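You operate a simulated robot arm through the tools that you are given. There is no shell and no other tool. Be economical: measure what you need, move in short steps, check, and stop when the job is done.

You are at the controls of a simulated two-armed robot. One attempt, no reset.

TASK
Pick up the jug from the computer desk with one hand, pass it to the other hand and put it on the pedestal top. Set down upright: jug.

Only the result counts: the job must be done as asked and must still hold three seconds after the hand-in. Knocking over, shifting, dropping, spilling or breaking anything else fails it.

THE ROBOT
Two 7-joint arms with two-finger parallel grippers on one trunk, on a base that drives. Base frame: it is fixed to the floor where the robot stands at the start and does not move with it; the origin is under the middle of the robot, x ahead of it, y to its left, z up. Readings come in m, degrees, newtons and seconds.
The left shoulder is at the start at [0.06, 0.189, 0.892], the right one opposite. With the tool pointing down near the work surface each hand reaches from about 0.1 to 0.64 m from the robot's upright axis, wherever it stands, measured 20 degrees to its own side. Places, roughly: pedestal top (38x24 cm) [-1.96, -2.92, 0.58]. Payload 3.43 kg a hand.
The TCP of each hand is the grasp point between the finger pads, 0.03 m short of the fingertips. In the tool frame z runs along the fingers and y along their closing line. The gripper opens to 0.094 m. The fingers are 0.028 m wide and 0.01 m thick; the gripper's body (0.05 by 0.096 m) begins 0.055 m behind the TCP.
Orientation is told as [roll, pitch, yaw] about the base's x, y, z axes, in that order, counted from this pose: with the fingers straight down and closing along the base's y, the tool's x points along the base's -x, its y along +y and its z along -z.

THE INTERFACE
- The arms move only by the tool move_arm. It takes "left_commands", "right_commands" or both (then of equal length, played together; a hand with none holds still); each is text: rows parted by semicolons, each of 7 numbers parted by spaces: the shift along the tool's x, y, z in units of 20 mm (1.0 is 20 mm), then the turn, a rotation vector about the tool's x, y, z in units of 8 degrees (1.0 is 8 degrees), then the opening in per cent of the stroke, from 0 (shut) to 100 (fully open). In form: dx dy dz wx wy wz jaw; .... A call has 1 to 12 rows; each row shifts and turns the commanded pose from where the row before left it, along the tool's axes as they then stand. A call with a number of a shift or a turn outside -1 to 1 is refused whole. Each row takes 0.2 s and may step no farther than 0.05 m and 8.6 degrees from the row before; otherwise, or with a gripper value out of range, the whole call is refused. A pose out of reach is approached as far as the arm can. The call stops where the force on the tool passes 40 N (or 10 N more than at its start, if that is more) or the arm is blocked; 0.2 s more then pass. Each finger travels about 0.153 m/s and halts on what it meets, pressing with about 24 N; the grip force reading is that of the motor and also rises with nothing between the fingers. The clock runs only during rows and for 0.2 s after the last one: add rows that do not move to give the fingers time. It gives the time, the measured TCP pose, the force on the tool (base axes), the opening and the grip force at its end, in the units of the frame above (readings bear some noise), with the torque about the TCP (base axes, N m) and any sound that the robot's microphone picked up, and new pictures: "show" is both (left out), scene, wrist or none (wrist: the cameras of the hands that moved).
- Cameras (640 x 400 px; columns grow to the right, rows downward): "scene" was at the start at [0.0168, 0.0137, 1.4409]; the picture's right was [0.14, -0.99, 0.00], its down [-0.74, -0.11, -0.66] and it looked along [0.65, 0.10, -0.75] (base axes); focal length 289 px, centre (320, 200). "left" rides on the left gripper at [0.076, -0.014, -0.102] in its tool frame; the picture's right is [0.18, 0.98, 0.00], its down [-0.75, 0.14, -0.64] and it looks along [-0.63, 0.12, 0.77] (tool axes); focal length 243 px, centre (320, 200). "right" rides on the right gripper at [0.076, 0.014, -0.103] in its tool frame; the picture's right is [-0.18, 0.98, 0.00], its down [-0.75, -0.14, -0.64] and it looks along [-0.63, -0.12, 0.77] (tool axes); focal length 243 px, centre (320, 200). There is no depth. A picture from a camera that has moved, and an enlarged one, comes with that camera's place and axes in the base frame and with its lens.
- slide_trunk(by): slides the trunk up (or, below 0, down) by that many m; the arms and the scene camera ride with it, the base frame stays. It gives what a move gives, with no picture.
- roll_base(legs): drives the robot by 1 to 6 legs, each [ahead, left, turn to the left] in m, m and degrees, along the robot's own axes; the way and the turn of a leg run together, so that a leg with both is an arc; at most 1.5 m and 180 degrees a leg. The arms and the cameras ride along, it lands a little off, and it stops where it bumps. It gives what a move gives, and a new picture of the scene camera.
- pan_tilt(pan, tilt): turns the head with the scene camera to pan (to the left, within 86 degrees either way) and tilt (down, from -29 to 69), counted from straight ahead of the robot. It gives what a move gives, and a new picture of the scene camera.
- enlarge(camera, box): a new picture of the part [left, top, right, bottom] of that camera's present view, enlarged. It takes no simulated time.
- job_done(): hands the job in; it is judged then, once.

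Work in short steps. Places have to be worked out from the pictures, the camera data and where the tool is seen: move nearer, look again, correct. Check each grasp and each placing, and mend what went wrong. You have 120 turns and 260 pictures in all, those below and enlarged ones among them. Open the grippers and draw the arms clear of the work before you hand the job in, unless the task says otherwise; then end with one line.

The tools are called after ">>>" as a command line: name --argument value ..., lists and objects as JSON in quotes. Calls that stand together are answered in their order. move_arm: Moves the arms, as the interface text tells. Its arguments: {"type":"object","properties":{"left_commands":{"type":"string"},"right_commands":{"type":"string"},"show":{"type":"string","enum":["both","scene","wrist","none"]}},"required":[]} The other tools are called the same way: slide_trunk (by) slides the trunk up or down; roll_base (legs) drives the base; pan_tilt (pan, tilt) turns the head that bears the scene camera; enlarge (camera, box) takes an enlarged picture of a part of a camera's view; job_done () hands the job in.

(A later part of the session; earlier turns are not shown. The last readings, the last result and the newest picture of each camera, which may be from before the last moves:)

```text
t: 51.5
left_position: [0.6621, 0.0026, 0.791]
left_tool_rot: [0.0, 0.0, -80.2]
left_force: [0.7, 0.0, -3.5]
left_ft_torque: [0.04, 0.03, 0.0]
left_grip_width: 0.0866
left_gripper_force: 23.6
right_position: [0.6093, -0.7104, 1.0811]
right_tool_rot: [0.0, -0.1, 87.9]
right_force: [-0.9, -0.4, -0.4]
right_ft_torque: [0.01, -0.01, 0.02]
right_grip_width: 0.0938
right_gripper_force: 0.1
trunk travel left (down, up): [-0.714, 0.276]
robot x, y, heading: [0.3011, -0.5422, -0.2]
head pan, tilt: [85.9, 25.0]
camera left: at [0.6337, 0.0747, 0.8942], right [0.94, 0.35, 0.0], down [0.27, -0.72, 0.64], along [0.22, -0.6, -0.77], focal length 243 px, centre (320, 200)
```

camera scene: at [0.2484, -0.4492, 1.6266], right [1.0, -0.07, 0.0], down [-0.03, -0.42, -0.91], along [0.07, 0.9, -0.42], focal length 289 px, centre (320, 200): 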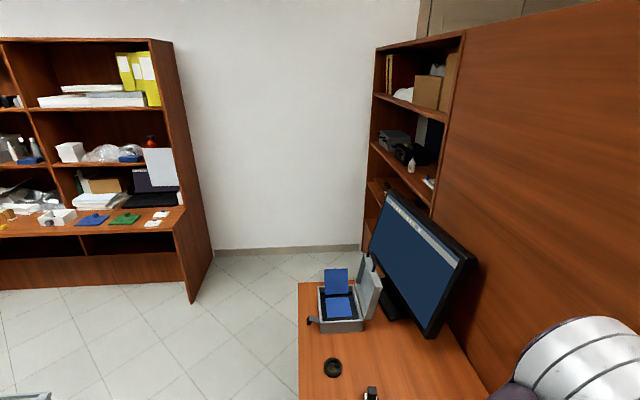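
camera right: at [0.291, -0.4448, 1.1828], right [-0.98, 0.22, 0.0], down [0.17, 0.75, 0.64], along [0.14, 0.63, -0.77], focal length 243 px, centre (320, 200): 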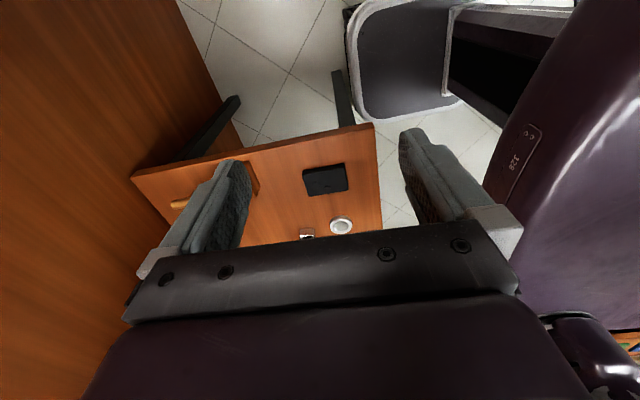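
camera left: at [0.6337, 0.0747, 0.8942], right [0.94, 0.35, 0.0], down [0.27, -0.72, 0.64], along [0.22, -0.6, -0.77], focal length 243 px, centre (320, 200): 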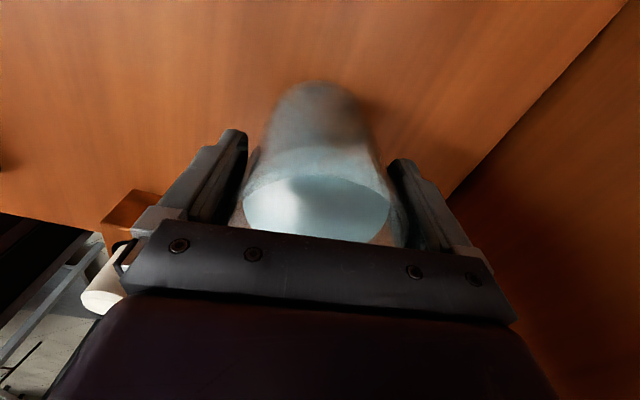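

Still carrying the weight (-3.5 N). Lowering in 1 mm steps until the force vanishes.

>>> move_arm --left_commands "0 0 0.05 0 0 0 50;0 0 0.05 0 0 0 50;0 0 0.05 0 0 0 50;0 0 0 0 0 0 50" --show "none"

```text
t: 52.5
left_position: [0.6618, 0.0033, 0.7871]
left_tool_rot: [0.0, 0.0, -80.1]
left_force: [-0.4, -0.1, -4.0]
left_ft_torque: [0.06, -0.04, -0.03]
left_grip_width: 0.0866
left_gripper_force: 23.9
right_position: [0.6085, -0.7106, 1.081]
right_tool_rot: [0.0, 0.0, 87.8]
right_force: [0.3, 0.2, -0.3]
right_ft_torque: [0.04, -0.02, -0.02]
right_grip_width: 0.094
right_gripper_force: 0.2
trunk travel left (down, up): [-0.714, 0.276]
robot x, y, heading: [0.3033, -0.545, -0.1]
head pan, tilt: [85.9, 25.0]
```

>>> move_arm --left_commands "0 0 0.05 0 0 0 50;0 0 0.05 0 0 0 50;0 0 0 0 0 0 50" --show "none"

```text
t: 53.3
left_position: [0.6608, 0.002, 0.7863]
left_tool_rot: [0.1, -0.1, -80.1]
left_force: [-0.4, 0.4, -4.7]
left_ft_torque: [0.06, 0.05, 0.03]
left_grip_width: 0.0865
left_gripper_force: 23.3
right_position: [0.6094, -0.7106, 1.0797]
right_tool_rot: [0.1, 0.0, 87.7]
right_force: [0.2, -0.5, 0.2]
right_ft_torque: [0.01, 0.0, 0.0]
right_grip_width: 0.0941
right_gripper_force: 0.1
trunk travel left (down, up): [-0.714, 0.276]
robot x, y, heading: [0.2976, -0.5459, 0.0]
head pan, tilt: [85.9, 25.0]
```

Not yet touching; still -4 N. Lowering a bit more.

>>> move_arm --left_commands "0 0 0.05 0 0 0 50;0 0 0.05 0 0 0 50;0 0 0 0 0 0 50" --show "none"

```text
t: 54.1
left_position: [0.662, 0.0026, 0.7869]
left_tool_rot: [0.1, 0.2, -80.1]
left_force: [0.3, -1.1, 11.8]
left_ft_torque: [-0.67, 0.2, 0.07]
left_grip_width: 0.0861
left_gripper_force: 24.0
right_position: [0.609, -0.711, 1.0806]
right_tool_rot: [-0.1, 0.0, 88.0]
right_force: [0.6, 0.7, -0.7]
right_ft_torque: [0.04, 0.02, 0.0]
right_grip_width: 0.0938
right_gripper_force: 0.0
trunk travel left (down, up): [-0.714, 0.276]
robot x, y, heading: [0.3052, -0.5435, 0.0]
head pan, tilt: [85.9, 25.0]
```

Contact (+12 N). Easing up 1 mm, then opening gradually.

>>> move_arm --left_commands "0 0 -0.05 0 0 0 50;0 0 0 0 0 0 50" --show "wrist"

```text
t: 54.7
left_position: [0.6616, 0.0034, 0.7864]
left_tool_rot: [0.1, 0.1, -80.1]
left_force: [4.8, -0.2, 11.6]
left_ft_torque: [-0.36, 0.04, 0.11]
left_grip_width: 0.0863
left_gripper_force: 23.9
right_position: [0.6081, -0.7121, 1.0808]
right_tool_rot: [0.0, 0.0, 87.9]
right_force: [-0.4, 0.2, -0.3]
right_ft_torque: [-0.03, 0.01, 0.0]
right_grip_width: 0.094
right_gripper_force: 0.1
trunk travel left (down, up): [-0.714, 0.276]
robot x, y, heading: [0.2988, -0.5422, -0.1]
head pan, tilt: [85.9, 25.0]
camera left: at [0.6335, 0.0747, 0.8901], right [0.94, 0.35, 0.0], down [0.27, -0.72, 0.64], along [0.23, -0.6, -0.77], focal length 243 px, centre (320, 200)
```

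left: 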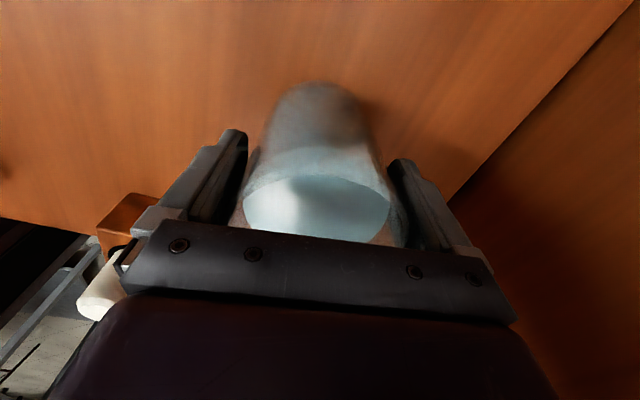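

>>> move_arm --left_commands "0 0 -0.03 0 0 0 50;0 0 0 0 0 0 90;0 0 0 0 0 0 94;0 0 0 0 0 0 100;0 0 0 0 0 0 100" --show "wrist"

>>> enlarge --camera "left" --box '[200, 60, 440, 260]'

```text
t: 55.9
left_position: [0.6617, 0.0021, 0.7848]
left_tool_rot: [0.0, -0.1, -80.1]
left_force: [-0.1, 0.9, 0.0]
left_ft_torque: [0.01, 0.01, -0.04]
left_grip_width: 0.0939
left_gripper_force: 0.0
right_position: [0.6085, -0.7111, 1.0813]
right_tool_rot: [0.0, 0.1, 87.9]
right_force: [0.8, -0.2, 0.2]
right_ft_torque: [-0.01, 0.02, 0.0]
right_grip_width: 0.0943
right_gripper_force: 0.0
trunk travel left (down, up): [-0.714, 0.276]
robot x, y, heading: [0.3005, -0.545, -0.2]
head pan, tilt: [85.9, 25.0]
camera left: at [0.6335, 0.0748, 0.8891], right [0.94, 0.35, 0.0], down [0.27, -0.72, 0.64], along [0.22, -0.6, -0.77], focal length 243 px, centre (320, 200)
```

left: 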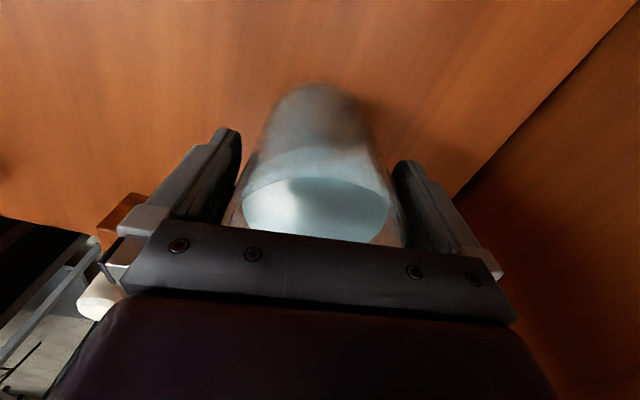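

```text
2.00 times, centred on (320, 160) of left
camera zoom: at [0.6335, 0.0748, 0.8891], right [0.94, 0.35, 0.0], down [0.27, -0.72, 0.64], along [0.22, -0.6, -0.77], focal length 485 px, centre (320, 280)
```

zoom: 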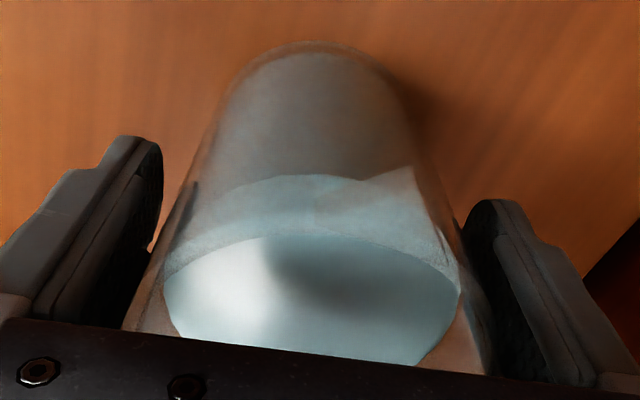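

The jug stands freely. Rising 9 cm and turning the tool to yaw ≈ -50°.

>>> move_arm --left_commands "0 0 -0.5 0 0 0 100;0 0 -1 0 0 0 100;0 0 -1 0 0 0 100;0 0 -1 0 0 0 100;0 0 -1 0 0 0 100;0 0 0 0 0 -0.95 100;0 0 0 0 0 -0.95 100;0 0 0 0 0 -0.95 100;0 0 0 0 0 -0.95 100;0 0 0 0 0 0 100" --show "wrist"

>>> enlarge --camera "left" --box '[200, 40, 440, 250]'

```text
t: 58.1
left_position: [0.6613, 0.0027, 0.8762]
left_tool_rot: [0.0, 0.0, -49.7]
left_force: [0.0, -0.2, 0.0]
left_ft_torque: [0.0, 0.0, 0.01]
left_grip_width: 0.0939
left_gripper_force: 0.0
right_position: [0.6088, -0.7111, 1.0803]
right_tool_rot: [0.0, 0.0, 87.8]
right_force: [-0.3, 0.2, 0.3]
right_ft_torque: [0.02, 0.02, 0.0]
right_grip_width: 0.094
right_gripper_force: 0.1
trunk travel left (down, up): [-0.714, 0.276]
robot x, y, heading: [0.3085, -0.5438, -0.2]
head pan, tilt: [85.9, 25.0]
camera left: at [0.6005, 0.0511, 0.9796], right [0.63, 0.78, 0.0], down [0.6, -0.48, 0.64], along [0.5, -0.4, -0.77], focal length 243 px, centre (320, 200)
```

left: 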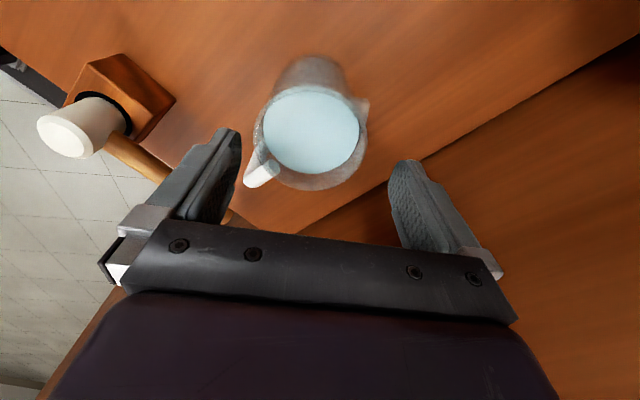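

```text
1.90 times, centred on (320, 145) of left
camera zoom: at [0.6005, 0.0511, 0.9796], right [0.63, 0.78, 0.0], down [0.6, -0.48, 0.64], along [0.5, -0.4, -0.77], focal length 462 px, centre (320, 305)
```

zoom: 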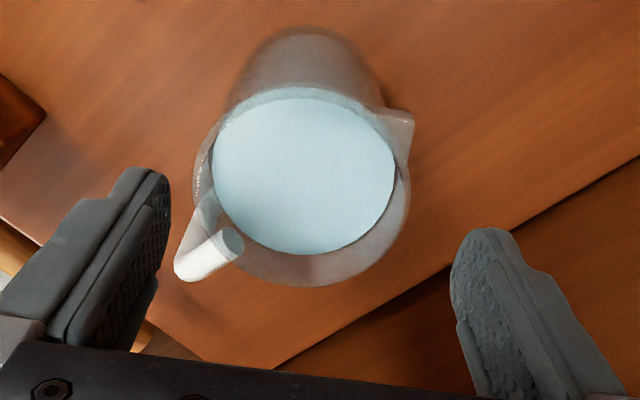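

In the tool frame the jug centre is at (-0.001, -0.0065), and the handle is about 50° clear of the left finger. Correcting tool y by -6.5 mm and descending to z≈0.808 (tips about 4 cm below the rim).

>>> move_arm --left_commands "-0.05 -0.33 0 0 0 0 100;0 0 0.8 0 0 0 100;0 0 0 0 0 0 100" --show "none"

>>> enlarge --camera "left" --box '[200, 40, 440, 250]'

```text
t: 58.9
left_position: [0.6567, -0.0026, 0.86]
left_tool_rot: [0.0, 0.0, -49.7]
left_force: [-0.1, -0.4, -0.1]
left_ft_torque: [-0.01, 0.05, 0.0]
left_grip_width: 0.0942
left_gripper_force: 0.0
right_position: [0.6085, -0.7098, 1.0802]
right_tool_rot: [0.0, 0.1, 87.9]
right_force: [0.0, 0.4, -0.3]
right_ft_torque: [-0.01, 0.02, 0.01]
right_grip_width: 0.094
right_gripper_force: 0.1
trunk travel left (down, up): [-0.714, 0.276]
robot x, y, heading: [0.3027, -0.5426, -0.0]
head pan, tilt: [85.9, 25.0]
```

```text
1.90 times, centred on (320, 145) of left
camera zoom: at [0.5962, 0.0458, 0.9627], right [0.63, 0.78, 0.0], down [0.59, -0.48, 0.64], along [0.5, -0.4, -0.77], focal length 462 px, centre (320, 305)
```

zoom: 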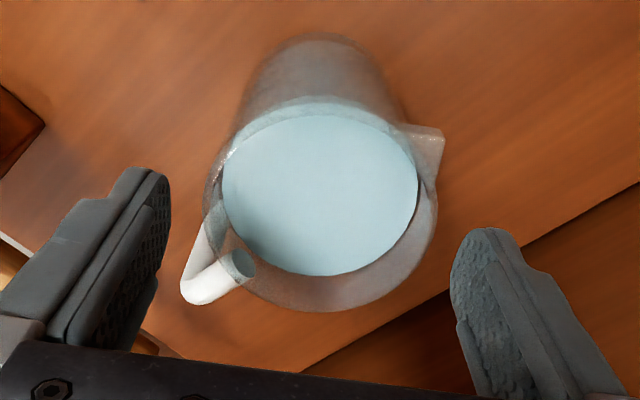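

Now centred within 1 mm. Descending 5.2 cm and closing.

>>> move_arm --left_commands "0.1 0 0.6 0 0 0 100;0 0 0.7 0 0 0 100;0 0 0.7 0 0 0 100;0 0 0.6 0 0 0 100;0 0 0 0 0 0 100" --show "wrist"

```text
t: 60.1
left_position: [0.6565, -0.0006, 0.8082]
left_tool_rot: [0.1, 0.0, -49.6]
left_force: [0.3, 0.5, 0.5]
left_ft_torque: [0.01, 0.0, 0.0]
left_grip_width: 0.0941
left_gripper_force: 0.0
right_position: [0.6084, -0.711, 1.0804]
right_tool_rot: [0.0, 0.0, 87.9]
right_force: [-0.2, 0.2, -0.3]
right_ft_torque: [-0.02, 0.0, 0.02]
right_grip_width: 0.094
right_gripper_force: 0.0
trunk travel left (down, up): [-0.714, 0.276]
robot x, y, heading: [0.3041, -0.5446, -0.1]
head pan, tilt: [85.9, 25.0]
camera left: at [0.5945, 0.0479, 0.911], right [0.63, 0.78, 0.0], down [0.59, -0.48, 0.64], along [0.5, -0.4, -0.77], focal length 243 px, centre (320, 200)
```

left: 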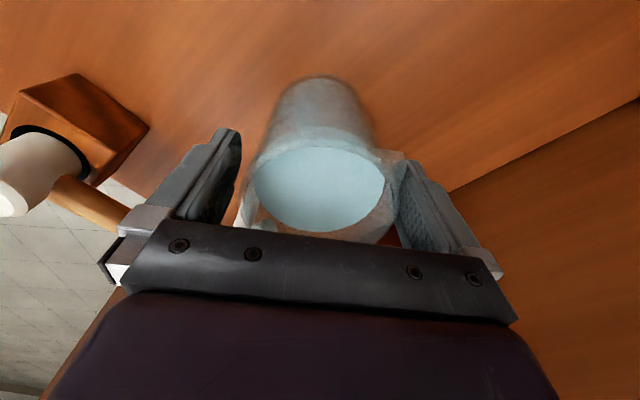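

>>> move_arm --left_commands "0 0 0 0 0 0 92;0 0 0 0 0 0 86;0 0 0 0 0 0 80;0 0 0 0 0 0 65;0 0 0 0 0 0 50;0 0 0 0 0 0 50" --show "none"

>>> enlarge --camera "left" --box '[200, 60, 440, 260]'

```text
t: 61.5
left_position: [0.6553, -0.0007, 0.8067]
left_tool_rot: [0.1, -0.1, -49.7]
left_force: [-0.7, -0.3, -0.2]
left_ft_torque: [0.01, -0.06, -0.08]
left_grip_width: 0.0871
left_gripper_force: 23.8
right_position: [0.6088, -0.7102, 1.0805]
right_tool_rot: [-0.1, 0.0, 87.9]
right_force: [0.9, 0.1, -0.1]
right_ft_torque: [0.0, -0.02, -0.02]
right_grip_width: 0.0941
right_gripper_force: 0.1
trunk travel left (down, up): [-0.714, 0.276]
robot x, y, heading: [0.301, -0.5439, -0.3]
head pan, tilt: [85.9, 25.0]
```

```text
2.00 times, centred on (320, 160) of left
camera zoom: at [0.5946, 0.048, 0.9109], right [0.63, 0.78, 0.0], down [0.59, -0.48, 0.64], along [0.5, -0.41, -0.77], focal length 485 px, centre (320, 280)
```

zoom: 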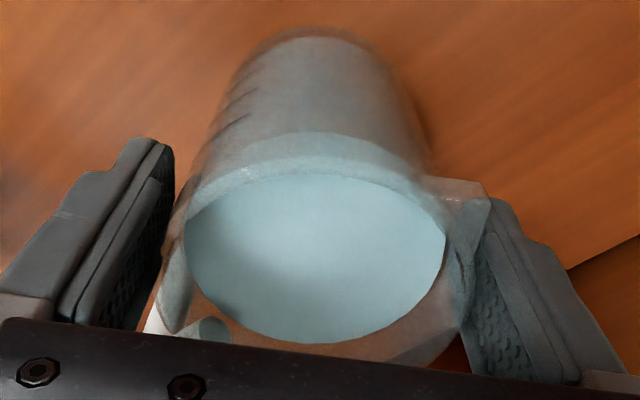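

Grip 87.1 mm, 24 N. Gentle lift test.

>>> move_arm --left_commands "0 0 -0.1 0 0 0 50;0 0 -0.2 0 0 0 50;0 0 -0.3 0 0 0 50;0 0 -0.3 0 0 0 50;0 0 -0.3 0 0 0 50;0 0 -0.2 0 0 0 50;0 0 -0.1 0 0 0 50;0 0 0 0 0 0 50" --show "wrist"

>>> enlarge --camera "left" --box '[200, 60, 440, 260]'

```text
t: 63.3
left_position: [0.6549, -0.0006, 0.8385]
left_tool_rot: [0.0, 0.0, -49.8]
left_force: [1.0, -1.2, -3.0]
left_ft_torque: [0.07, 0.05, -0.02]
left_grip_width: 0.087
left_gripper_force: 23.5
right_position: [0.6093, -0.7106, 1.0812]
right_tool_rot: [0.0, 0.0, 87.9]
right_force: [0.5, -0.1, 0.1]
right_ft_torque: [-0.03, -0.03, 0.0]
right_grip_width: 0.0939
right_gripper_force: 0.1
trunk travel left (down, up): [-0.714, 0.276]
robot x, y, heading: [0.2997, -0.5424, -0.2]
head pan, tilt: [85.9, 25.0]
camera left: at [0.5945, 0.048, 0.9419], right [0.63, 0.78, 0.0], down [0.59, -0.48, 0.64], along [0.5, -0.41, -0.77], focal length 243 px, centre (320, 200)
```

left: 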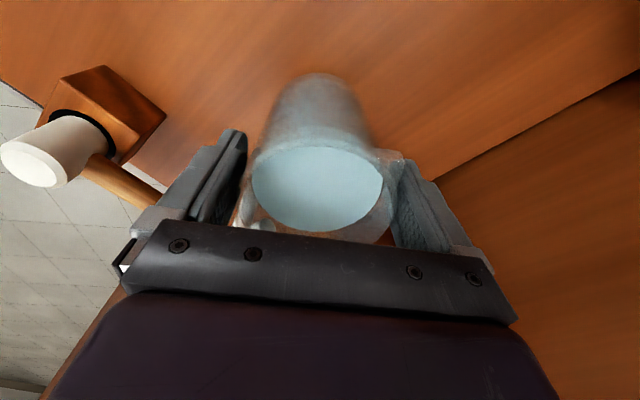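

```text
2.00 times, centred on (320, 160) of left
camera zoom: at [0.5945, 0.048, 0.9419], right [0.63, 0.78, 0.0], down [0.59, -0.48, 0.64], along [0.5, -0.41, -0.77], focal length 485 px, centre (320, 280)
```

zoom: 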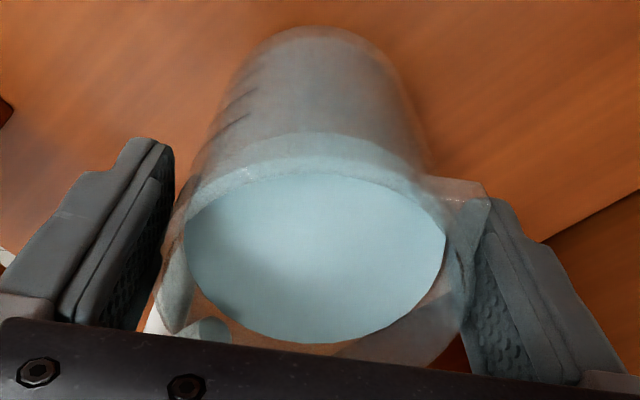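

Held level with no slip. Raising 0.19 m.

>>> move_arm --left_commands "0 0 -0.3 0 0 0 50;0 0 -0.6 0 0 0 50;0 0 -0.9 0 0 0 50;0 0 -1 0 0 0 50;0 0 -1 0 0 0 50;0 0 -1 0 0 0 50;0 0 -1 0 0 0 50;0 0 -1 0 0 0 50;0 0 -1 0 0 0 50;0 0 -0.9 0 0 0 50;0 0 -0.6 0 0 0 50;0 0 -0.3 0 0 0 50" --show "none"

>>> move_arm --left_commands "-0.15 -0.2 0 0 0 0 50;-0.3 -0.4 0 0 0 0 50;-0.5 -0.6 0 0 0 0 50;-0.6 -0.68 0 0 0 0 50;-0.6 -0.68 0 0 0 0 50;-0.6 -0.68 0 0 0 0 50;-0.6 -0.68 0 0 0 0 50;-0.6 -0.68 0 0 0 0 50;-0.6 -0.68 0 0 0 0 50;-0.6 -0.68 0 0 0 0 50;-0.6 -0.68 0 0 0 0 50;-0.6 -0.68 0 0 0 0 50" --show "none"

>>> move_arm --left_commands "-0.6 -0.68 0 0 0 0 50;-0.6 -0.68 0 0 0 0 50;-0.6 -0.68 0 0 0 0 50;-0.6 -0.68 0 0 0 0 50;-0.6 -0.68 0 0 0 0 50;-0.6 -0.68 0 0 0 0 50;-0.6 -0.68 0 0 0 0 50;-0.5 -0.6 0 0 0 0 50;-0.3 -0.4 0 0 0 0 50;-0.15 -0.2 0 0 0 0 50" --show "wrist"

```text
t: 65.9
left_position: [0.6559, -0.0007, 1.0301]
left_tool_rot: [0.0, 0.0, -49.8]
left_force: [0.1, 0.7, -4.3]
left_ft_torque: [0.06, -0.02, -0.04]
left_grip_width: 0.0871
left_gripper_force: 24.4
right_position: [0.6098, -0.7101, 1.0799]
right_tool_rot: [0.0, 0.0, 88.0]
right_force: [0.1, 0.4, 0.1]
right_ft_torque: [0.03, 0.01, 0.02]
right_grip_width: 0.0937
right_gripper_force: 0.1
trunk travel left (down, up): [-0.714, 0.276]
robot x, y, heading: [0.2998, -0.5431, -0.0]
head pan, tilt: [85.9, 25.0]
```

```text
t: 68.5
left_position: [0.626, -0.1916, 1.0291]
left_tool_rot: [0.0, -0.1, -49.8]
left_force: [1.1, -0.1, -3.6]
left_ft_torque: [0.03, 0.02, 0.01]
left_grip_width: 0.0871
left_gripper_force: 24.4
right_position: [0.608, -0.7107, 1.0807]
right_tool_rot: [0.0, 0.0, 87.9]
right_force: [-0.1, 0.6, 1.0]
right_ft_torque: [0.02, 0.02, -0.02]
right_grip_width: 0.0942
right_gripper_force: 0.0
trunk travel left (down, up): [-0.714, 0.276]
robot x, y, heading: [0.3023, -0.5428, -0.2]
head pan, tilt: [85.9, 25.0]
```

```text
t: 70.7
left_position: [0.6018, -0.3493, 1.0289]
left_tool_rot: [0.0, 0.0, -49.7]
left_force: [0.2, 0.1, -3.2]
left_ft_torque: [0.05, 0.06, 0.04]
left_grip_width: 0.0869
left_gripper_force: 24.0
right_position: [0.6094, -0.7122, 1.0797]
right_tool_rot: [0.0, 0.0, 88.0]
right_force: [-0.3, 0.0, -0.7]
right_ft_torque: [0.01, -0.02, 0.01]
right_grip_width: 0.0939
right_gripper_force: 0.2
trunk travel left (down, up): [-0.714, 0.276]
robot x, y, heading: [0.3006, -0.5469, -0.1]
head pan, tilt: [85.9, 25.0]
camera left: at [0.5409, -0.2999, 1.133], right [0.63, 0.78, 0.0], down [0.59, -0.48, 0.64], along [0.5, -0.41, -0.77], focal length 243 px, centre (320, 200)
```

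left: 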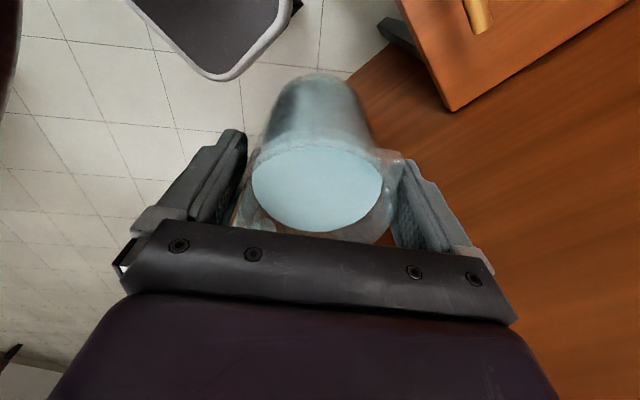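

Secure. Backing out 0.3 m alongside the desk into open floor.

>>> roll_base --legs '[[-0.3, 0, 0]]'

>>> pan_tilt --pan 0 --tilt 50

```text
t: 72.8
left_position: [0.2976, -0.3476, 1.0293]
left_tool_rot: [0.0, 0.1, -49.6]
left_force: [-0.6, -0.4, -3.8]
left_ft_torque: [0.05, 0.04, -0.03]
left_grip_width: 0.0869
left_gripper_force: 24.0
right_position: [0.3054, -0.7089, 1.0804]
right_tool_rot: [-0.1, 0.0, 88.0]
right_force: [-0.3, -0.2, 0.8]
right_ft_torque: [0.0, -0.05, -0.02]
right_grip_width: 0.0941
right_gripper_force: 0.1
trunk travel left (down, up): [-0.714, 0.276]
robot x, y, heading: [0.0016, -0.5425, 0.1]
head pan, tilt: [85.9, 25.0]
camera scene: at [-0.0553, -0.4488, 1.6266], right [1.0, -0.07, 0.0], down [-0.03, -0.42, -0.91], along [0.06, 0.9, -0.42], focal length 289 px, centre (320, 200)
```

scene: 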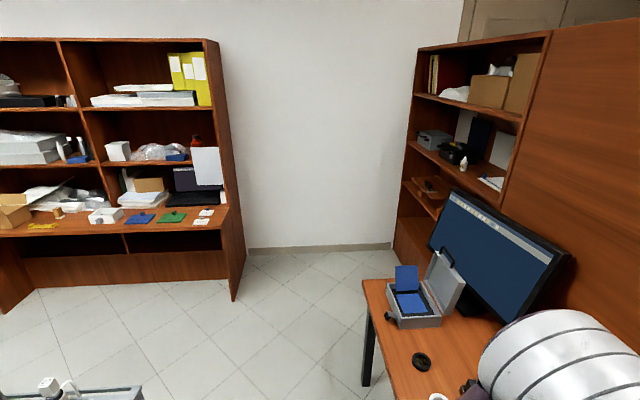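

```text
t: 74.4
left_position: [0.2983, -0.3471, 1.0305]
left_tool_rot: [0.0, -0.1, -49.6]
left_force: [0.3, -1.0, -4.4]
left_ft_torque: [0.02, 0.07, 0.0]
left_grip_width: 0.0872
left_gripper_force: 23.7
right_position: [0.3049, -0.7088, 1.0812]
right_tool_rot: [0.0, 0.1, 88.1]
right_force: [0.0, 0.0, 0.7]
right_ft_torque: [0.0, 0.0, 0.01]
right_grip_width: 0.0939
right_gripper_force: 0.0
trunk travel left (down, up): [-0.714, 0.276]
robot x, y, heading: [-0.0028, -0.5418, 0.0]
head pan, tilt: [0.0, 50.0]
camera scene: at [0.0151, -0.5407, 1.5891], right [0.0, -1.0, 0.0], down [-0.77, 0.0, -0.64], along [0.64, 0.0, -0.77], focal length 289 px, centre (320, 200)
```

scene: 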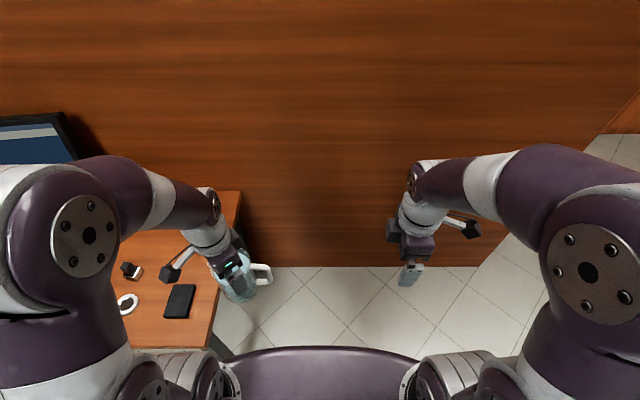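

Next, swing the left hand's yaw from -50° toward +41° (handle to the front), and the right hand's back to yaw 0.

>>> move_arm --left_commands "0 0 0 0 0 -0.5 50;0 0 0 0 0 -0.8 50;0 0 0 0 0 -0.95 50;0 0 0 0 0 -0.95 50;0 0 0 0 0 -0.95 50;0 0 0 0 0 -0.95 50;0 0 0 0 0 -0.95 50;0 0 0 0 0 -0.95 50;0 0 0 0 0 -0.95 50;0 0 0 0 0 -0.95 50;0 0 0 0 0 -0.8 50;0 0 0 0 0 -0.5 50" --right_commands "0 0 0 0 0 0.92 100;0 0 0 0 0 0.92 100;0 0 0 0 0 0.92 100;0 0 0 0 0 0.92 100;0 0 0 0 0 0.92 100;0 0 0 0 0 0.92 100;0 0 0 0 0 0.92 100;0 0 0 0 0 0.92 100;0 0 0 0 0 0.92 100;0 0 0 0 0 0.92 100;0 0 0 0 0 0.92 100;0 0 0 0 0 0.92 100" --show "both"

```text
t: 77.0
left_position: [0.2979, -0.3478, 1.0296]
left_tool_rot: [0.0, 0.0, 32.1]
left_force: [-0.8, 0.2, -3.6]
left_ft_torque: [-0.02, 0.04, 0.0]
left_grip_width: 0.0872
left_gripper_force: 24.5
right_position: [0.3046, -0.7098, 1.0809]
right_tool_rot: [0.0, 0.1, -0.6]
right_force: [0.1, 0.3, -0.6]
right_ft_torque: [0.03, 0.02, 0.02]
right_grip_width: 0.0941
right_gripper_force: 0.1
trunk travel left (down, up): [-0.714, 0.276]
robot x, y, heading: [-0.0024, -0.5399, 0.0]
head pan, tilt: [0.0, 50.0]
camera scene: at [0.0151, -0.5408, 1.5891], right [0.0, -1.0, 0.0], down [-0.77, 0.0, -0.64], along [0.64, 0.0, -0.77], focal length 289 px, centre (320, 200)
camera right: at [0.2296, -0.6956, 1.1833], right [0.19, 0.98, 0.0], down [0.75, -0.15, 0.64], along [0.63, -0.12, -0.77], focal length 243 px, centre (320, 200)
camera left: at [0.2402, -0.4007, 1.1329], right [-0.68, 0.74, 0.0], down [0.56, 0.52, 0.64], along [0.47, 0.44, -0.77], focal length 243 px, centre (320, 200)
```

scene: 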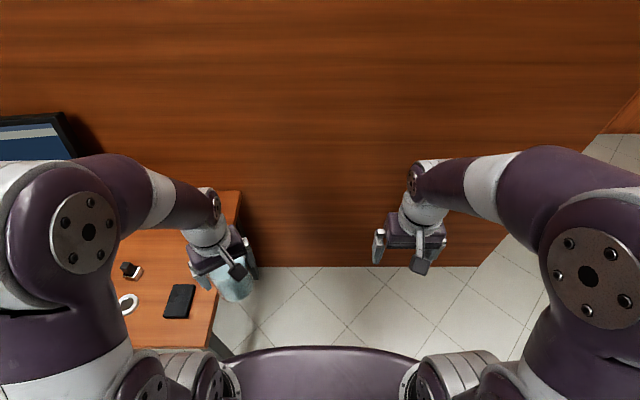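
right: 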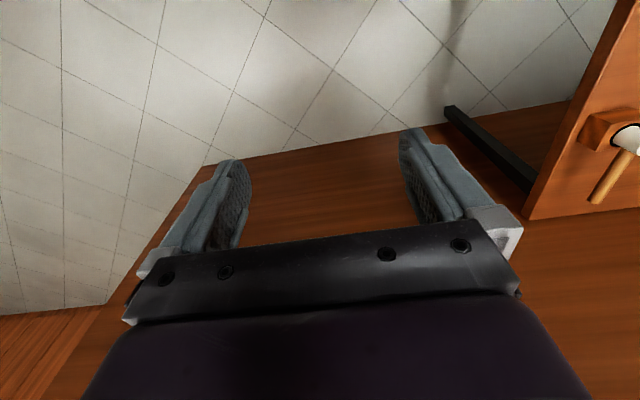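
left: 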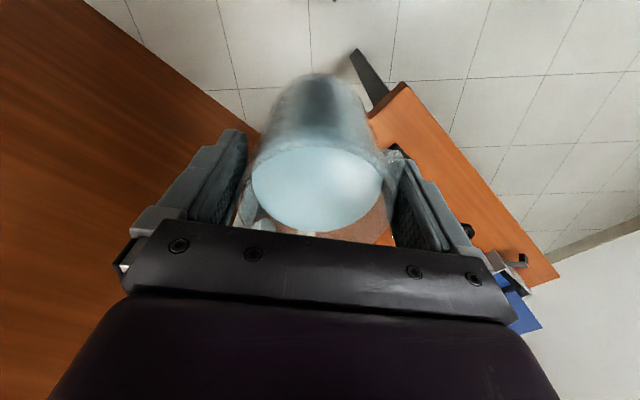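

The handle now points ahead. I'll turn on to yaw ≈70° and bring the jug to about (0.50, -0.46), in front of the robot.

>>> move_arm --left_commands "0 0 0 0 0 -0.5 50;0 0 0 0 0 -0.9 50;0 0 0 0 0 -0.95 50;0 0 0 0 0 -0.95 50;0 0 0 0 0 -0.9 50;0 0 0 0 0 -0.5 50;0 0 0 0 0 0 50" --show "none"

>>> move_arm --left_commands "0.07 -0.4 0 0 0 0 50;0.15 -0.8 0 0 0 0 50;0.16 -1 0 0 0 0 50;0.16 -1 0 0 0 0 50;0.16 -1 0 0 0 0 50;0.16 -1 0 0 0 0 50;0.16 -1 0 0 0 0 50;0.16 -1 0 0 0 0 50;0.16 -1 0 0 0 0 50;0.16 -1 0 0 0 0 50;0.16 -1 0 0 0 0 50;0.1 -0.6 0 0 0 0 50" --show "both"

```text
t: 78.6
left_position: [0.299, -0.347, 1.0305]
left_tool_rot: [0.0, 0.0, 69.5]
left_force: [0.6, 0.1, -3.5]
left_ft_torque: [-0.07, 0.03, -0.01]
left_grip_width: 0.0871
left_gripper_force: 23.5
right_position: [0.3062, -0.7092, 1.0801]
right_tool_rot: [0.0, 0.0, -0.3]
right_force: [-1.3, 0.2, 0.5]
right_ft_torque: [-0.01, 0.01, 0.02]
right_grip_width: 0.0941
right_gripper_force: 0.1
trunk travel left (down, up): [-0.714, 0.276]
robot x, y, heading: [-0.0012, -0.5423, 0.1]
head pan, tilt: [0.0, 50.0]
```

```text
t: 81.2
left_position: [0.4889, -0.4564, 1.0279]
left_tool_rot: [0.0, 0.0, 69.6]
left_force: [-0.5, -0.1, -3.1]
left_ft_torque: [-0.05, 0.01, 0.0]
left_grip_width: 0.087
left_gripper_force: 23.8
right_position: [0.3053, -0.7091, 1.0807]
right_tool_rot: [0.0, 0.1, -0.4]
right_force: [-0.4, 0.7, -0.9]
right_ft_torque: [0.0, -0.04, -0.05]
right_grip_width: 0.094
right_gripper_force: 0.2
trunk travel left (down, up): [-0.714, 0.276]
robot x, y, heading: [-0.0014, -0.548, -0.1]
head pan, tilt: [0.0, 50.0]
camera scene: at [0.0157, -0.5411, 1.5891], right [0.0, -1.0, 0.0], down [-0.77, 0.0, -0.64], along [0.64, 0.0, -0.77], focal length 289 px, centre (320, 200)
camera left: at [0.4752, -0.5336, 1.1312], right [-0.99, 0.17, 0.0], down [0.13, 0.76, 0.64], along [0.11, 0.63, -0.77], focal length 243 px, centre (320, 200)
```

scene: 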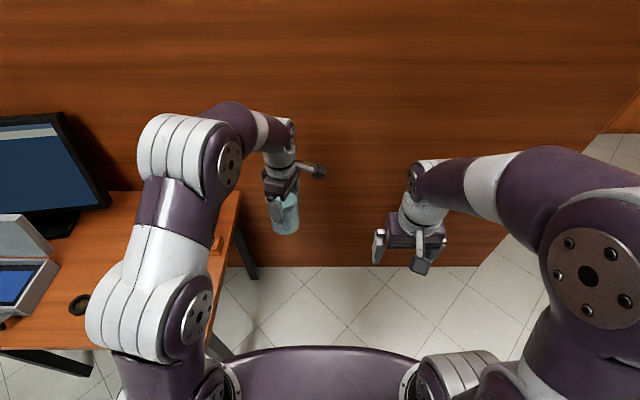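
left: 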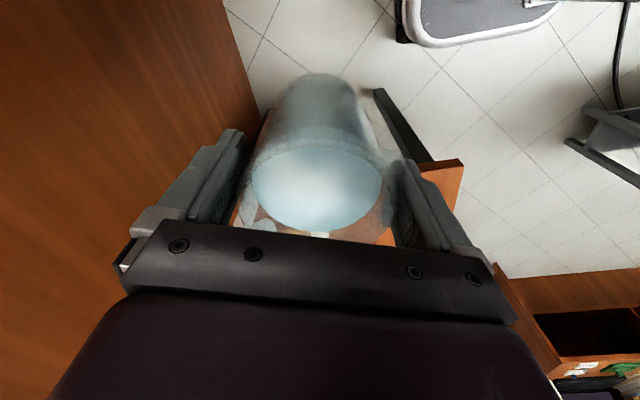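

I'll choose the right hand's approach about 25° round from the handle axis, so the hands' fingers stay clear of each other. The left hand turns back to yaw 55° and shifts the jug to about (0.50, -0.37), while the right hand moves forward and down to a staging spot.

>>> move_arm --left_commands "0 0 0 0 0 0.5 50;0 0 0 0 0 0.7 50;0 0 0 0 0 0.6 50;-0.5 0.3 0 0 0 0 50;-0.8 0.45 0 0 0 0 50;-0.9 0.5 0 0 0 0 50;-0.9 0.5 0 0 0 0 50;-0.6 0.3 0 0 0 0 50;-0.3 0.15 0 0 0 0 50" --right_commands "-0.8 -0.2 0.55 0 0 0 100;-0.8 -0.2 0.55 0 0 0 100;-0.8 -0.2 0.55 0 0 0 100;-0.8 -0.2 0.55 0 0 0 100;-0.8 -0.2 0.55 0 0 0 100;-0.8 -0.2 0.55 0 0 0 100;-0.8 -0.2 0.55 0 0 0 100;-0.8 -0.2 0.55 0 0 0 100;-0.8 -0.2 0.55 0 0 0 100" --show "none"

>>> move_arm --right_commands "0 0 0 0 0 -1 100;0 0 0 0 0 -1 100;0 0 0 0 0 -1 100;0 0 0 0 0 -1 100;0 0 0 0 0 -1 100;0 0 0 0 -1 0 100;0 0 0 0 -1 0 100;0 0 0 0 -1 0 100;0 0 0 0 -1 0 100;0 0 0 0 -1 0 100;0 0 0 0 -1 0 100;0 0 0 0 -1 0 100" --show "both"

```text
t: 83.2
left_position: [0.4987, -0.364, 1.0299]
left_tool_rot: [0.1, 0.0, 55.2]
left_force: [0.3, -0.5, -3.7]
left_ft_torque: [0.0, 0.03, 0.0]
left_grip_width: 0.0869
left_gripper_force: 24.5
right_position: [0.4503, -0.747, 0.9802]
right_tool_rot: [0.0, 0.0, -0.4]
right_force: [0.2, 0.3, -0.1]
right_ft_torque: [-0.03, 0.01, 0.02]
right_grip_width: 0.094
right_gripper_force: 0.1
trunk travel left (down, up): [-0.714, 0.276]
robot x, y, heading: [-0.0038, -0.5423, -0.0]
head pan, tilt: [0.0, 50.0]
```

```text
t: 85.8
left_position: [0.4975, -0.3642, 1.0304]
left_tool_rot: [0.0, 0.0, 55.2]
left_force: [0.1, -0.4, -3.8]
left_ft_torque: [-0.02, 0.04, 0.0]
left_grip_width: 0.087
left_gripper_force: 23.9
right_position: [0.4498, -0.7473, 0.9825]
right_tool_rot: [0.0, -56.1, 39.6]
right_force: [-0.3, 0.5, 0.2]
right_ft_torque: [-0.02, -0.02, -0.03]
right_grip_width: 0.0941
right_gripper_force: 0.0
trunk travel left (down, up): [-0.714, 0.276]
robot x, y, heading: [-0.0025, -0.5421, 0.0]
head pan, tilt: [0.0, 50.0]
camera scene: at [0.0154, -0.5412, 1.5891], right [0.0, -1.0, 0.0], down [-0.77, 0.0, -0.64], along [0.64, 0.0, -0.77], focal length 289 px, centre (320, 200)
camera right: at [0.3424, -0.8173, 0.975], right [-0.55, 0.82, 0.15], down [0.0, -0.18, 0.98], along [0.84, 0.54, 0.1], focal length 243 px, centre (320, 200)
```

scene: 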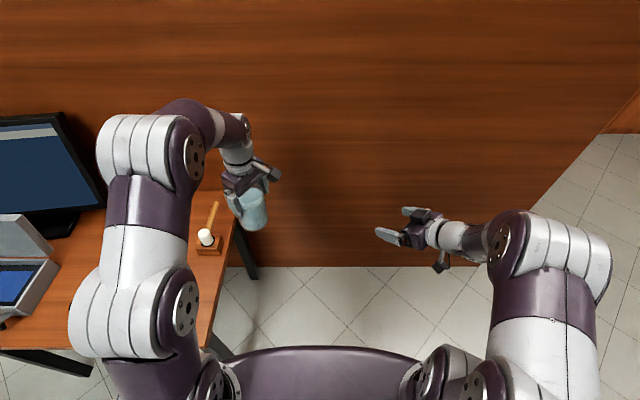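
right: 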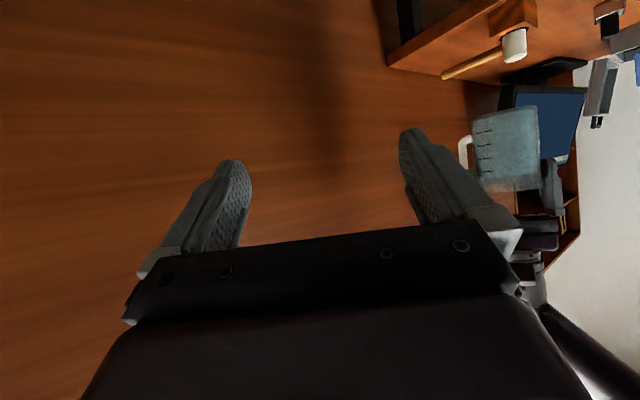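

The right camera now sees the jug, upside down since its "down" is +z. Enlarging to check the jug and the left fingers' heights.

>>> enlarge --camera "right" --box '[440, 80, 600, 240]'

```text
2.50 times, centred on (520, 160) of right
camera zoom: at [0.3424, -0.8173, 0.975], right [-0.55, 0.82, 0.15], down [0.0, -0.18, 0.98], along [0.84, 0.54, 0.1], focal length 606 px, centre (-180, 300)
```

zoom: 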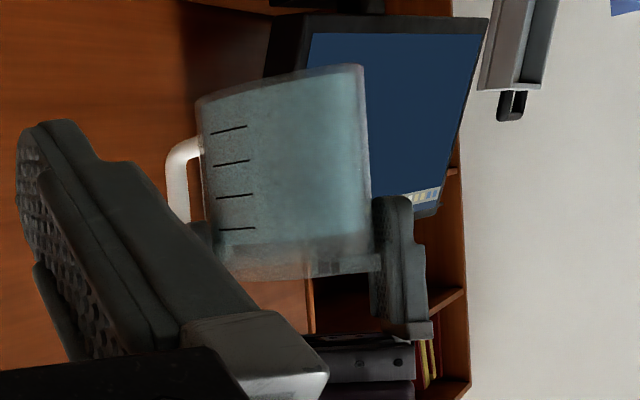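

Clear: the left fingers cover only the top ~38% of the jug. I'll finish the tilt and move the right hand toward the pre-approach point.

>>> move_arm --right_commands "0 0 0 0 -1 0 100;-0.16 0.94 0.44 0 0 0 100;-0.16 0.94 0.44 0 0 0 100;-0.16 0.94 0.44 0 0 0 100;-0.16 0.94 0.44 0 0 0 100;-0.16 0.94 0.44 0 0 0 100;-0.16 0.94 0.44 0 0 0 100;-0.16 0.94 0.44 0 0 0 100;-0.16 0.94 0.44 0 0 0 100;-0.16 0.94 0.44 0 0 0 100;-0.16 0.94 0.44 0 0 0 100" --show "both"

```text
t: 88.2
left_position: [0.4975, -0.3645, 1.03]
left_tool_rot: [0.0, 0.0, 55.2]
left_force: [0.8, 0.3, -3.4]
left_ft_torque: [-0.02, 0.03, 0.01]
left_grip_width: 0.0871
left_gripper_force: 24.0
right_position: [0.407, -0.5381, 0.9744]
right_tool_rot: [0.8, -63.9, 39.1]
right_force: [-0.3, -0.4, -0.2]
right_ft_torque: [0.01, 0.01, 0.03]
right_grip_width: 0.0939
right_gripper_force: 0.1
right hand out of reach, approached as far as the arm can: row 1
trunk travel left (down, up): [-0.714, 0.276]
robot x, y, heading: [-0.0024, -0.5444, -0.1]
head pan, tilt: [0.0, 50.0]
camera scene: at [0.0154, -0.5403, 1.5891], right [0.0, -1.0, 0.0], down [-0.77, 0.0, -0.64], along [0.64, 0.0, -0.77], focal length 289 px, centre (320, 200)
camera right: at [0.3016, -0.6071, 0.9496], right [-0.57, 0.81, 0.17], down [-0.09, -0.27, 0.96], along [0.82, 0.53, 0.23], focal length 243 px, centre (320, 200)
```

scene: 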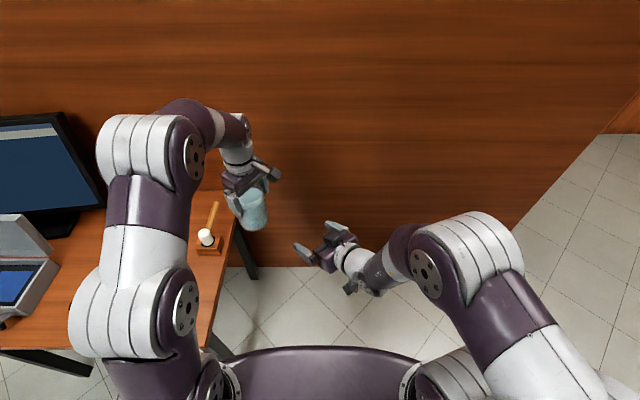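
right: 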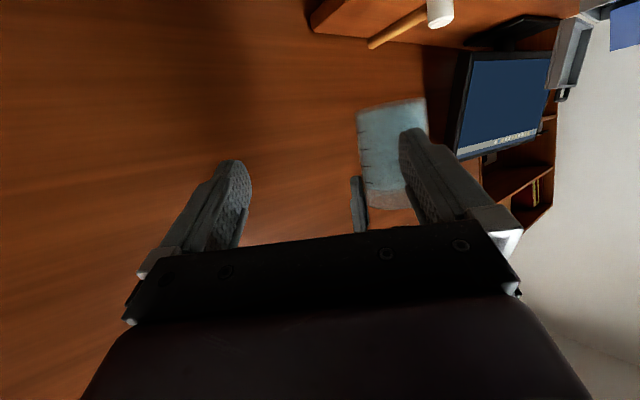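

Continuing to the pre-approach point, 15 cm behind the jug axis.

>>> move_arm --right_commands "-0.08 0.76 0.29 0 0 0 100;-0.08 0.76 0.29 0 0 0 100;-0.08 0.76 0.29 0 0 0 100;-0.08 0.76 0.29 0 0 0 100;-0.08 0.76 0.29 0 0 0 100;0 0 0 0 0 0 100" --show "both"

```text
t: 89.6
left_position: [0.4979, -0.3658, 1.0297]
left_tool_rot: [0.0, 0.0, 55.1]
left_force: [-0.1, 0.3, -3.9]
left_ft_torque: [-0.06, 0.02, -0.05]
left_grip_width: 0.087
left_gripper_force: 24.0
right_position: [0.4232, -0.4921, 0.9693]
right_tool_rot: [0.8, -63.9, 39.2]
right_force: [-0.3, 0.3, -1.2]
right_ft_torque: [0.01, 0.02, 0.0]
right_grip_width: 0.094
right_gripper_force: 0.1
right hand out of reach, approached as far as the arm can: row 1, 2, 3, 4, 5
trunk travel left (down, up): [-0.714, 0.276]
robot x, y, heading: [0.0006, -0.5454, 0.2]
head pan, tilt: [0.0, 50.0]
camera scene: at [0.0152, -0.5409, 1.5891], right [0.0, -1.0, 0.0], down [-0.77, 0.0, -0.64], along [0.64, 0.0, -0.77], focal length 289 px, centre (320, 200)
camera right: at [0.3174, -0.5625, 0.9465], right [-0.57, 0.8, 0.17], down [-0.09, -0.27, 0.96], along [0.82, 0.53, 0.23], focal length 243 px, centre (320, 200)
```

scene: 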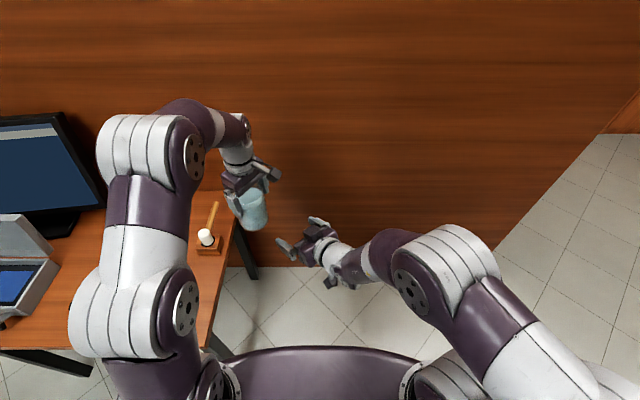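
right: 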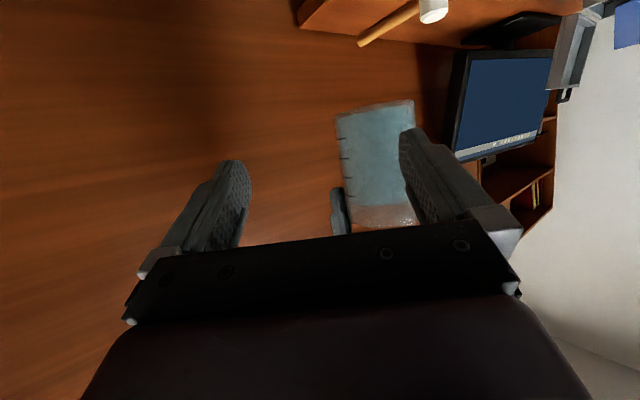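

The right hand's pose is a bit too folded there. Moving forward makes it less folded, so I'll go diagonally: 5 cm along the approach and 5 cm lateral.

>>> move_arm --right_commands "-0.2 0.5 0.45 0 0 0 100;-0.2 0.5 0.45 0 0 0 100;-0.2 0.5 0.45 0 0 0 100;-0.2 0.5 0.45 0 0 0 100;-0.2 0.5 0.45 0 0 0 100;0 0 0 0 0 0 100" --show "wrist"

```text
t: 91.0
left_position: [0.4985, -0.364, 1.0301]
left_tool_rot: [0.0, 0.1, 55.2]
left_force: [0.1, -1.0, -3.2]
left_ft_torque: [0.04, 0.03, 0.01]
left_grip_width: 0.0869
left_gripper_force: 23.8
right_position: [0.4572, -0.4732, 0.9686]
right_tool_rot: [-0.1, -64.1, 40.0]
right_force: [-0.1, 1.2, 0.0]
right_ft_torque: [-0.01, 0.0, 0.01]
right_grip_width: 0.094
right_gripper_force: 0.1
right hand out of reach, approached as far as the arm can: row 1, 2, 3, 4, 5
trunk travel left (down, up): [-0.714, 0.276]
robot x, y, heading: [0.001, -0.5414, -0.2]
head pan, tilt: [0.0, 50.0]
camera right: at [0.352, -0.5436, 0.9441], right [-0.57, 0.81, 0.16], down [-0.1, -0.27, 0.96], along [0.82, 0.53, 0.23], focal length 243 px, centre (320, 200)
```

right: 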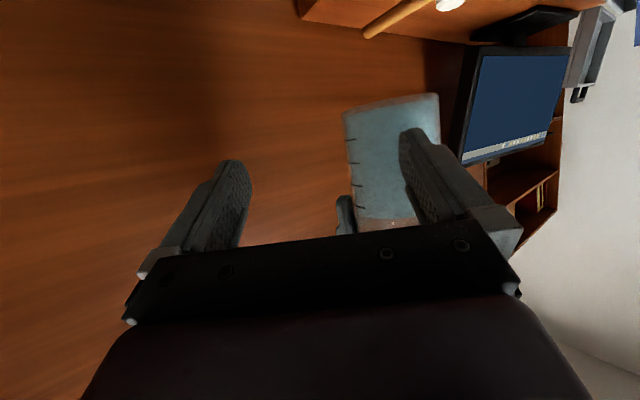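

The right hand stops at this lateral limit, so I'll bring the jug to it instead. The right hand backs 3 cm and the left shifts the jug to about (0.512, -0.427), in line with the right hand.

>>> move_arm --right_commands "0.33 0 -0.67 0 0 0 100;0.33 0 -0.67 0 0 0 100;0 0 0 0 0 0 100;0 0 0 0 0 0 100;0 0 0 0 0 0 100" --show "none"

>>> move_arm --left_commands "0.2 -0.2 0 0 0 0 50;0.4 -0.45 0 0 0 0 50;0.5 -0.55 0 0 0 0 50;0.5 -0.55 0 0 0 0 50;0.4 -0.45 0 0 0 0 50;0.2 -0.2 0 0 0 0 50;0 0 0 0 0 0 50" --show "both"

>>> enlarge --camera "right" --box '[200, 50, 460, 250]'

```text
t: 92.2
left_position: [0.4994, -0.3651, 1.0307]
left_tool_rot: [0.0, 0.0, 55.3]
left_force: [0.4, 0.3, -3.5]
left_ft_torque: [-0.06, 0.03, -0.01]
left_grip_width: 0.087
left_gripper_force: 23.9
right_position: [0.435, -0.4909, 0.9662]
right_tool_rot: [0.0, -64.0, 39.6]
right_force: [-0.6, -0.3, 0.0]
right_ft_torque: [0.01, -0.02, 0.01]
right_grip_width: 0.0941
right_gripper_force: 0.0
trunk travel left (down, up): [-0.714, 0.276]
robot x, y, heading: [-0.001, -0.5456, 0.1]
head pan, tilt: [0.0, 50.0]
```

```text
t: 93.8
left_position: [0.5118, -0.4285, 1.0288]
left_tool_rot: [0.0, -0.1, 55.1]
left_force: [-0.8, 0.3, -3.5]
left_ft_torque: [0.0, 0.03, 0.0]
left_grip_width: 0.0871
left_gripper_force: 23.9
right_position: [0.4351, -0.4914, 0.9684]
right_tool_rot: [0.0, -64.0, 39.6]
right_force: [0.7, 0.1, 0.3]
right_ft_torque: [-0.02, -0.01, 0.04]
right_grip_width: 0.0936
right_gripper_force: 0.1
trunk travel left (down, up): [-0.714, 0.276]
robot x, y, heading: [-0.0027, -0.5439, 0.1]
head pan, tilt: [0.0, 50.0]
camera scene: at [0.0154, -0.5407, 1.5891], right [0.0, -1.0, 0.0], down [-0.77, 0.0, -0.64], along [0.64, 0.0, -0.77], focal length 289 px, centre (320, 200)
camera left: at [0.4799, -0.4998, 1.1321], right [-0.91, 0.41, 0.0], down [0.32, 0.7, 0.64], along [0.26, 0.59, -0.77], focal length 243 px, centre (320, 200)
```

scene: 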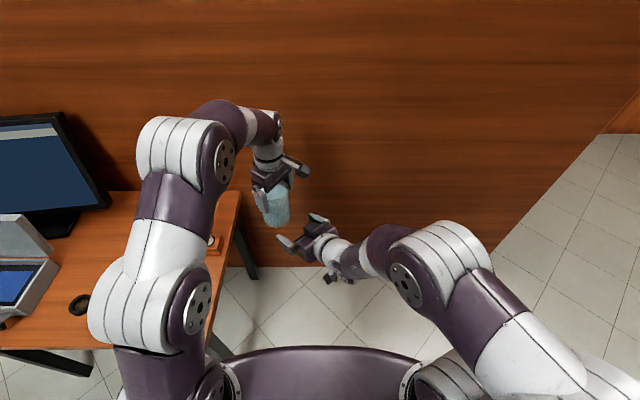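
left: 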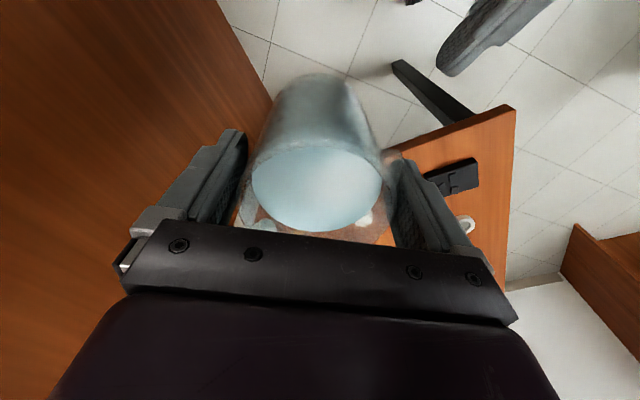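

```text
2.00 times, centred on (330, 150) of right
camera zoom: at [0.3296, -0.562, 0.9435], right [-0.56, 0.81, 0.17], down [-0.1, -0.27, 0.96], along [0.82, 0.53, 0.23], focal length 485 px, centre (300, 300)
```

zoom: 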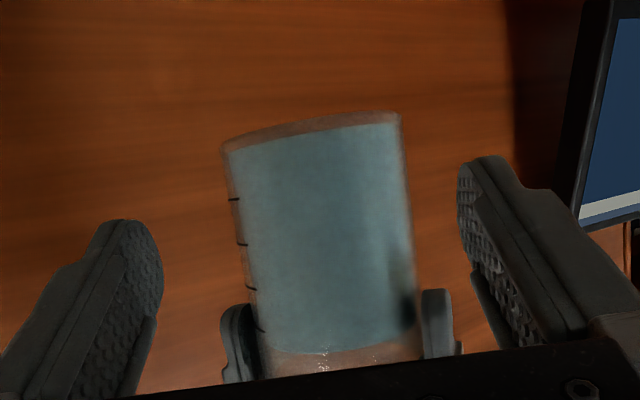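

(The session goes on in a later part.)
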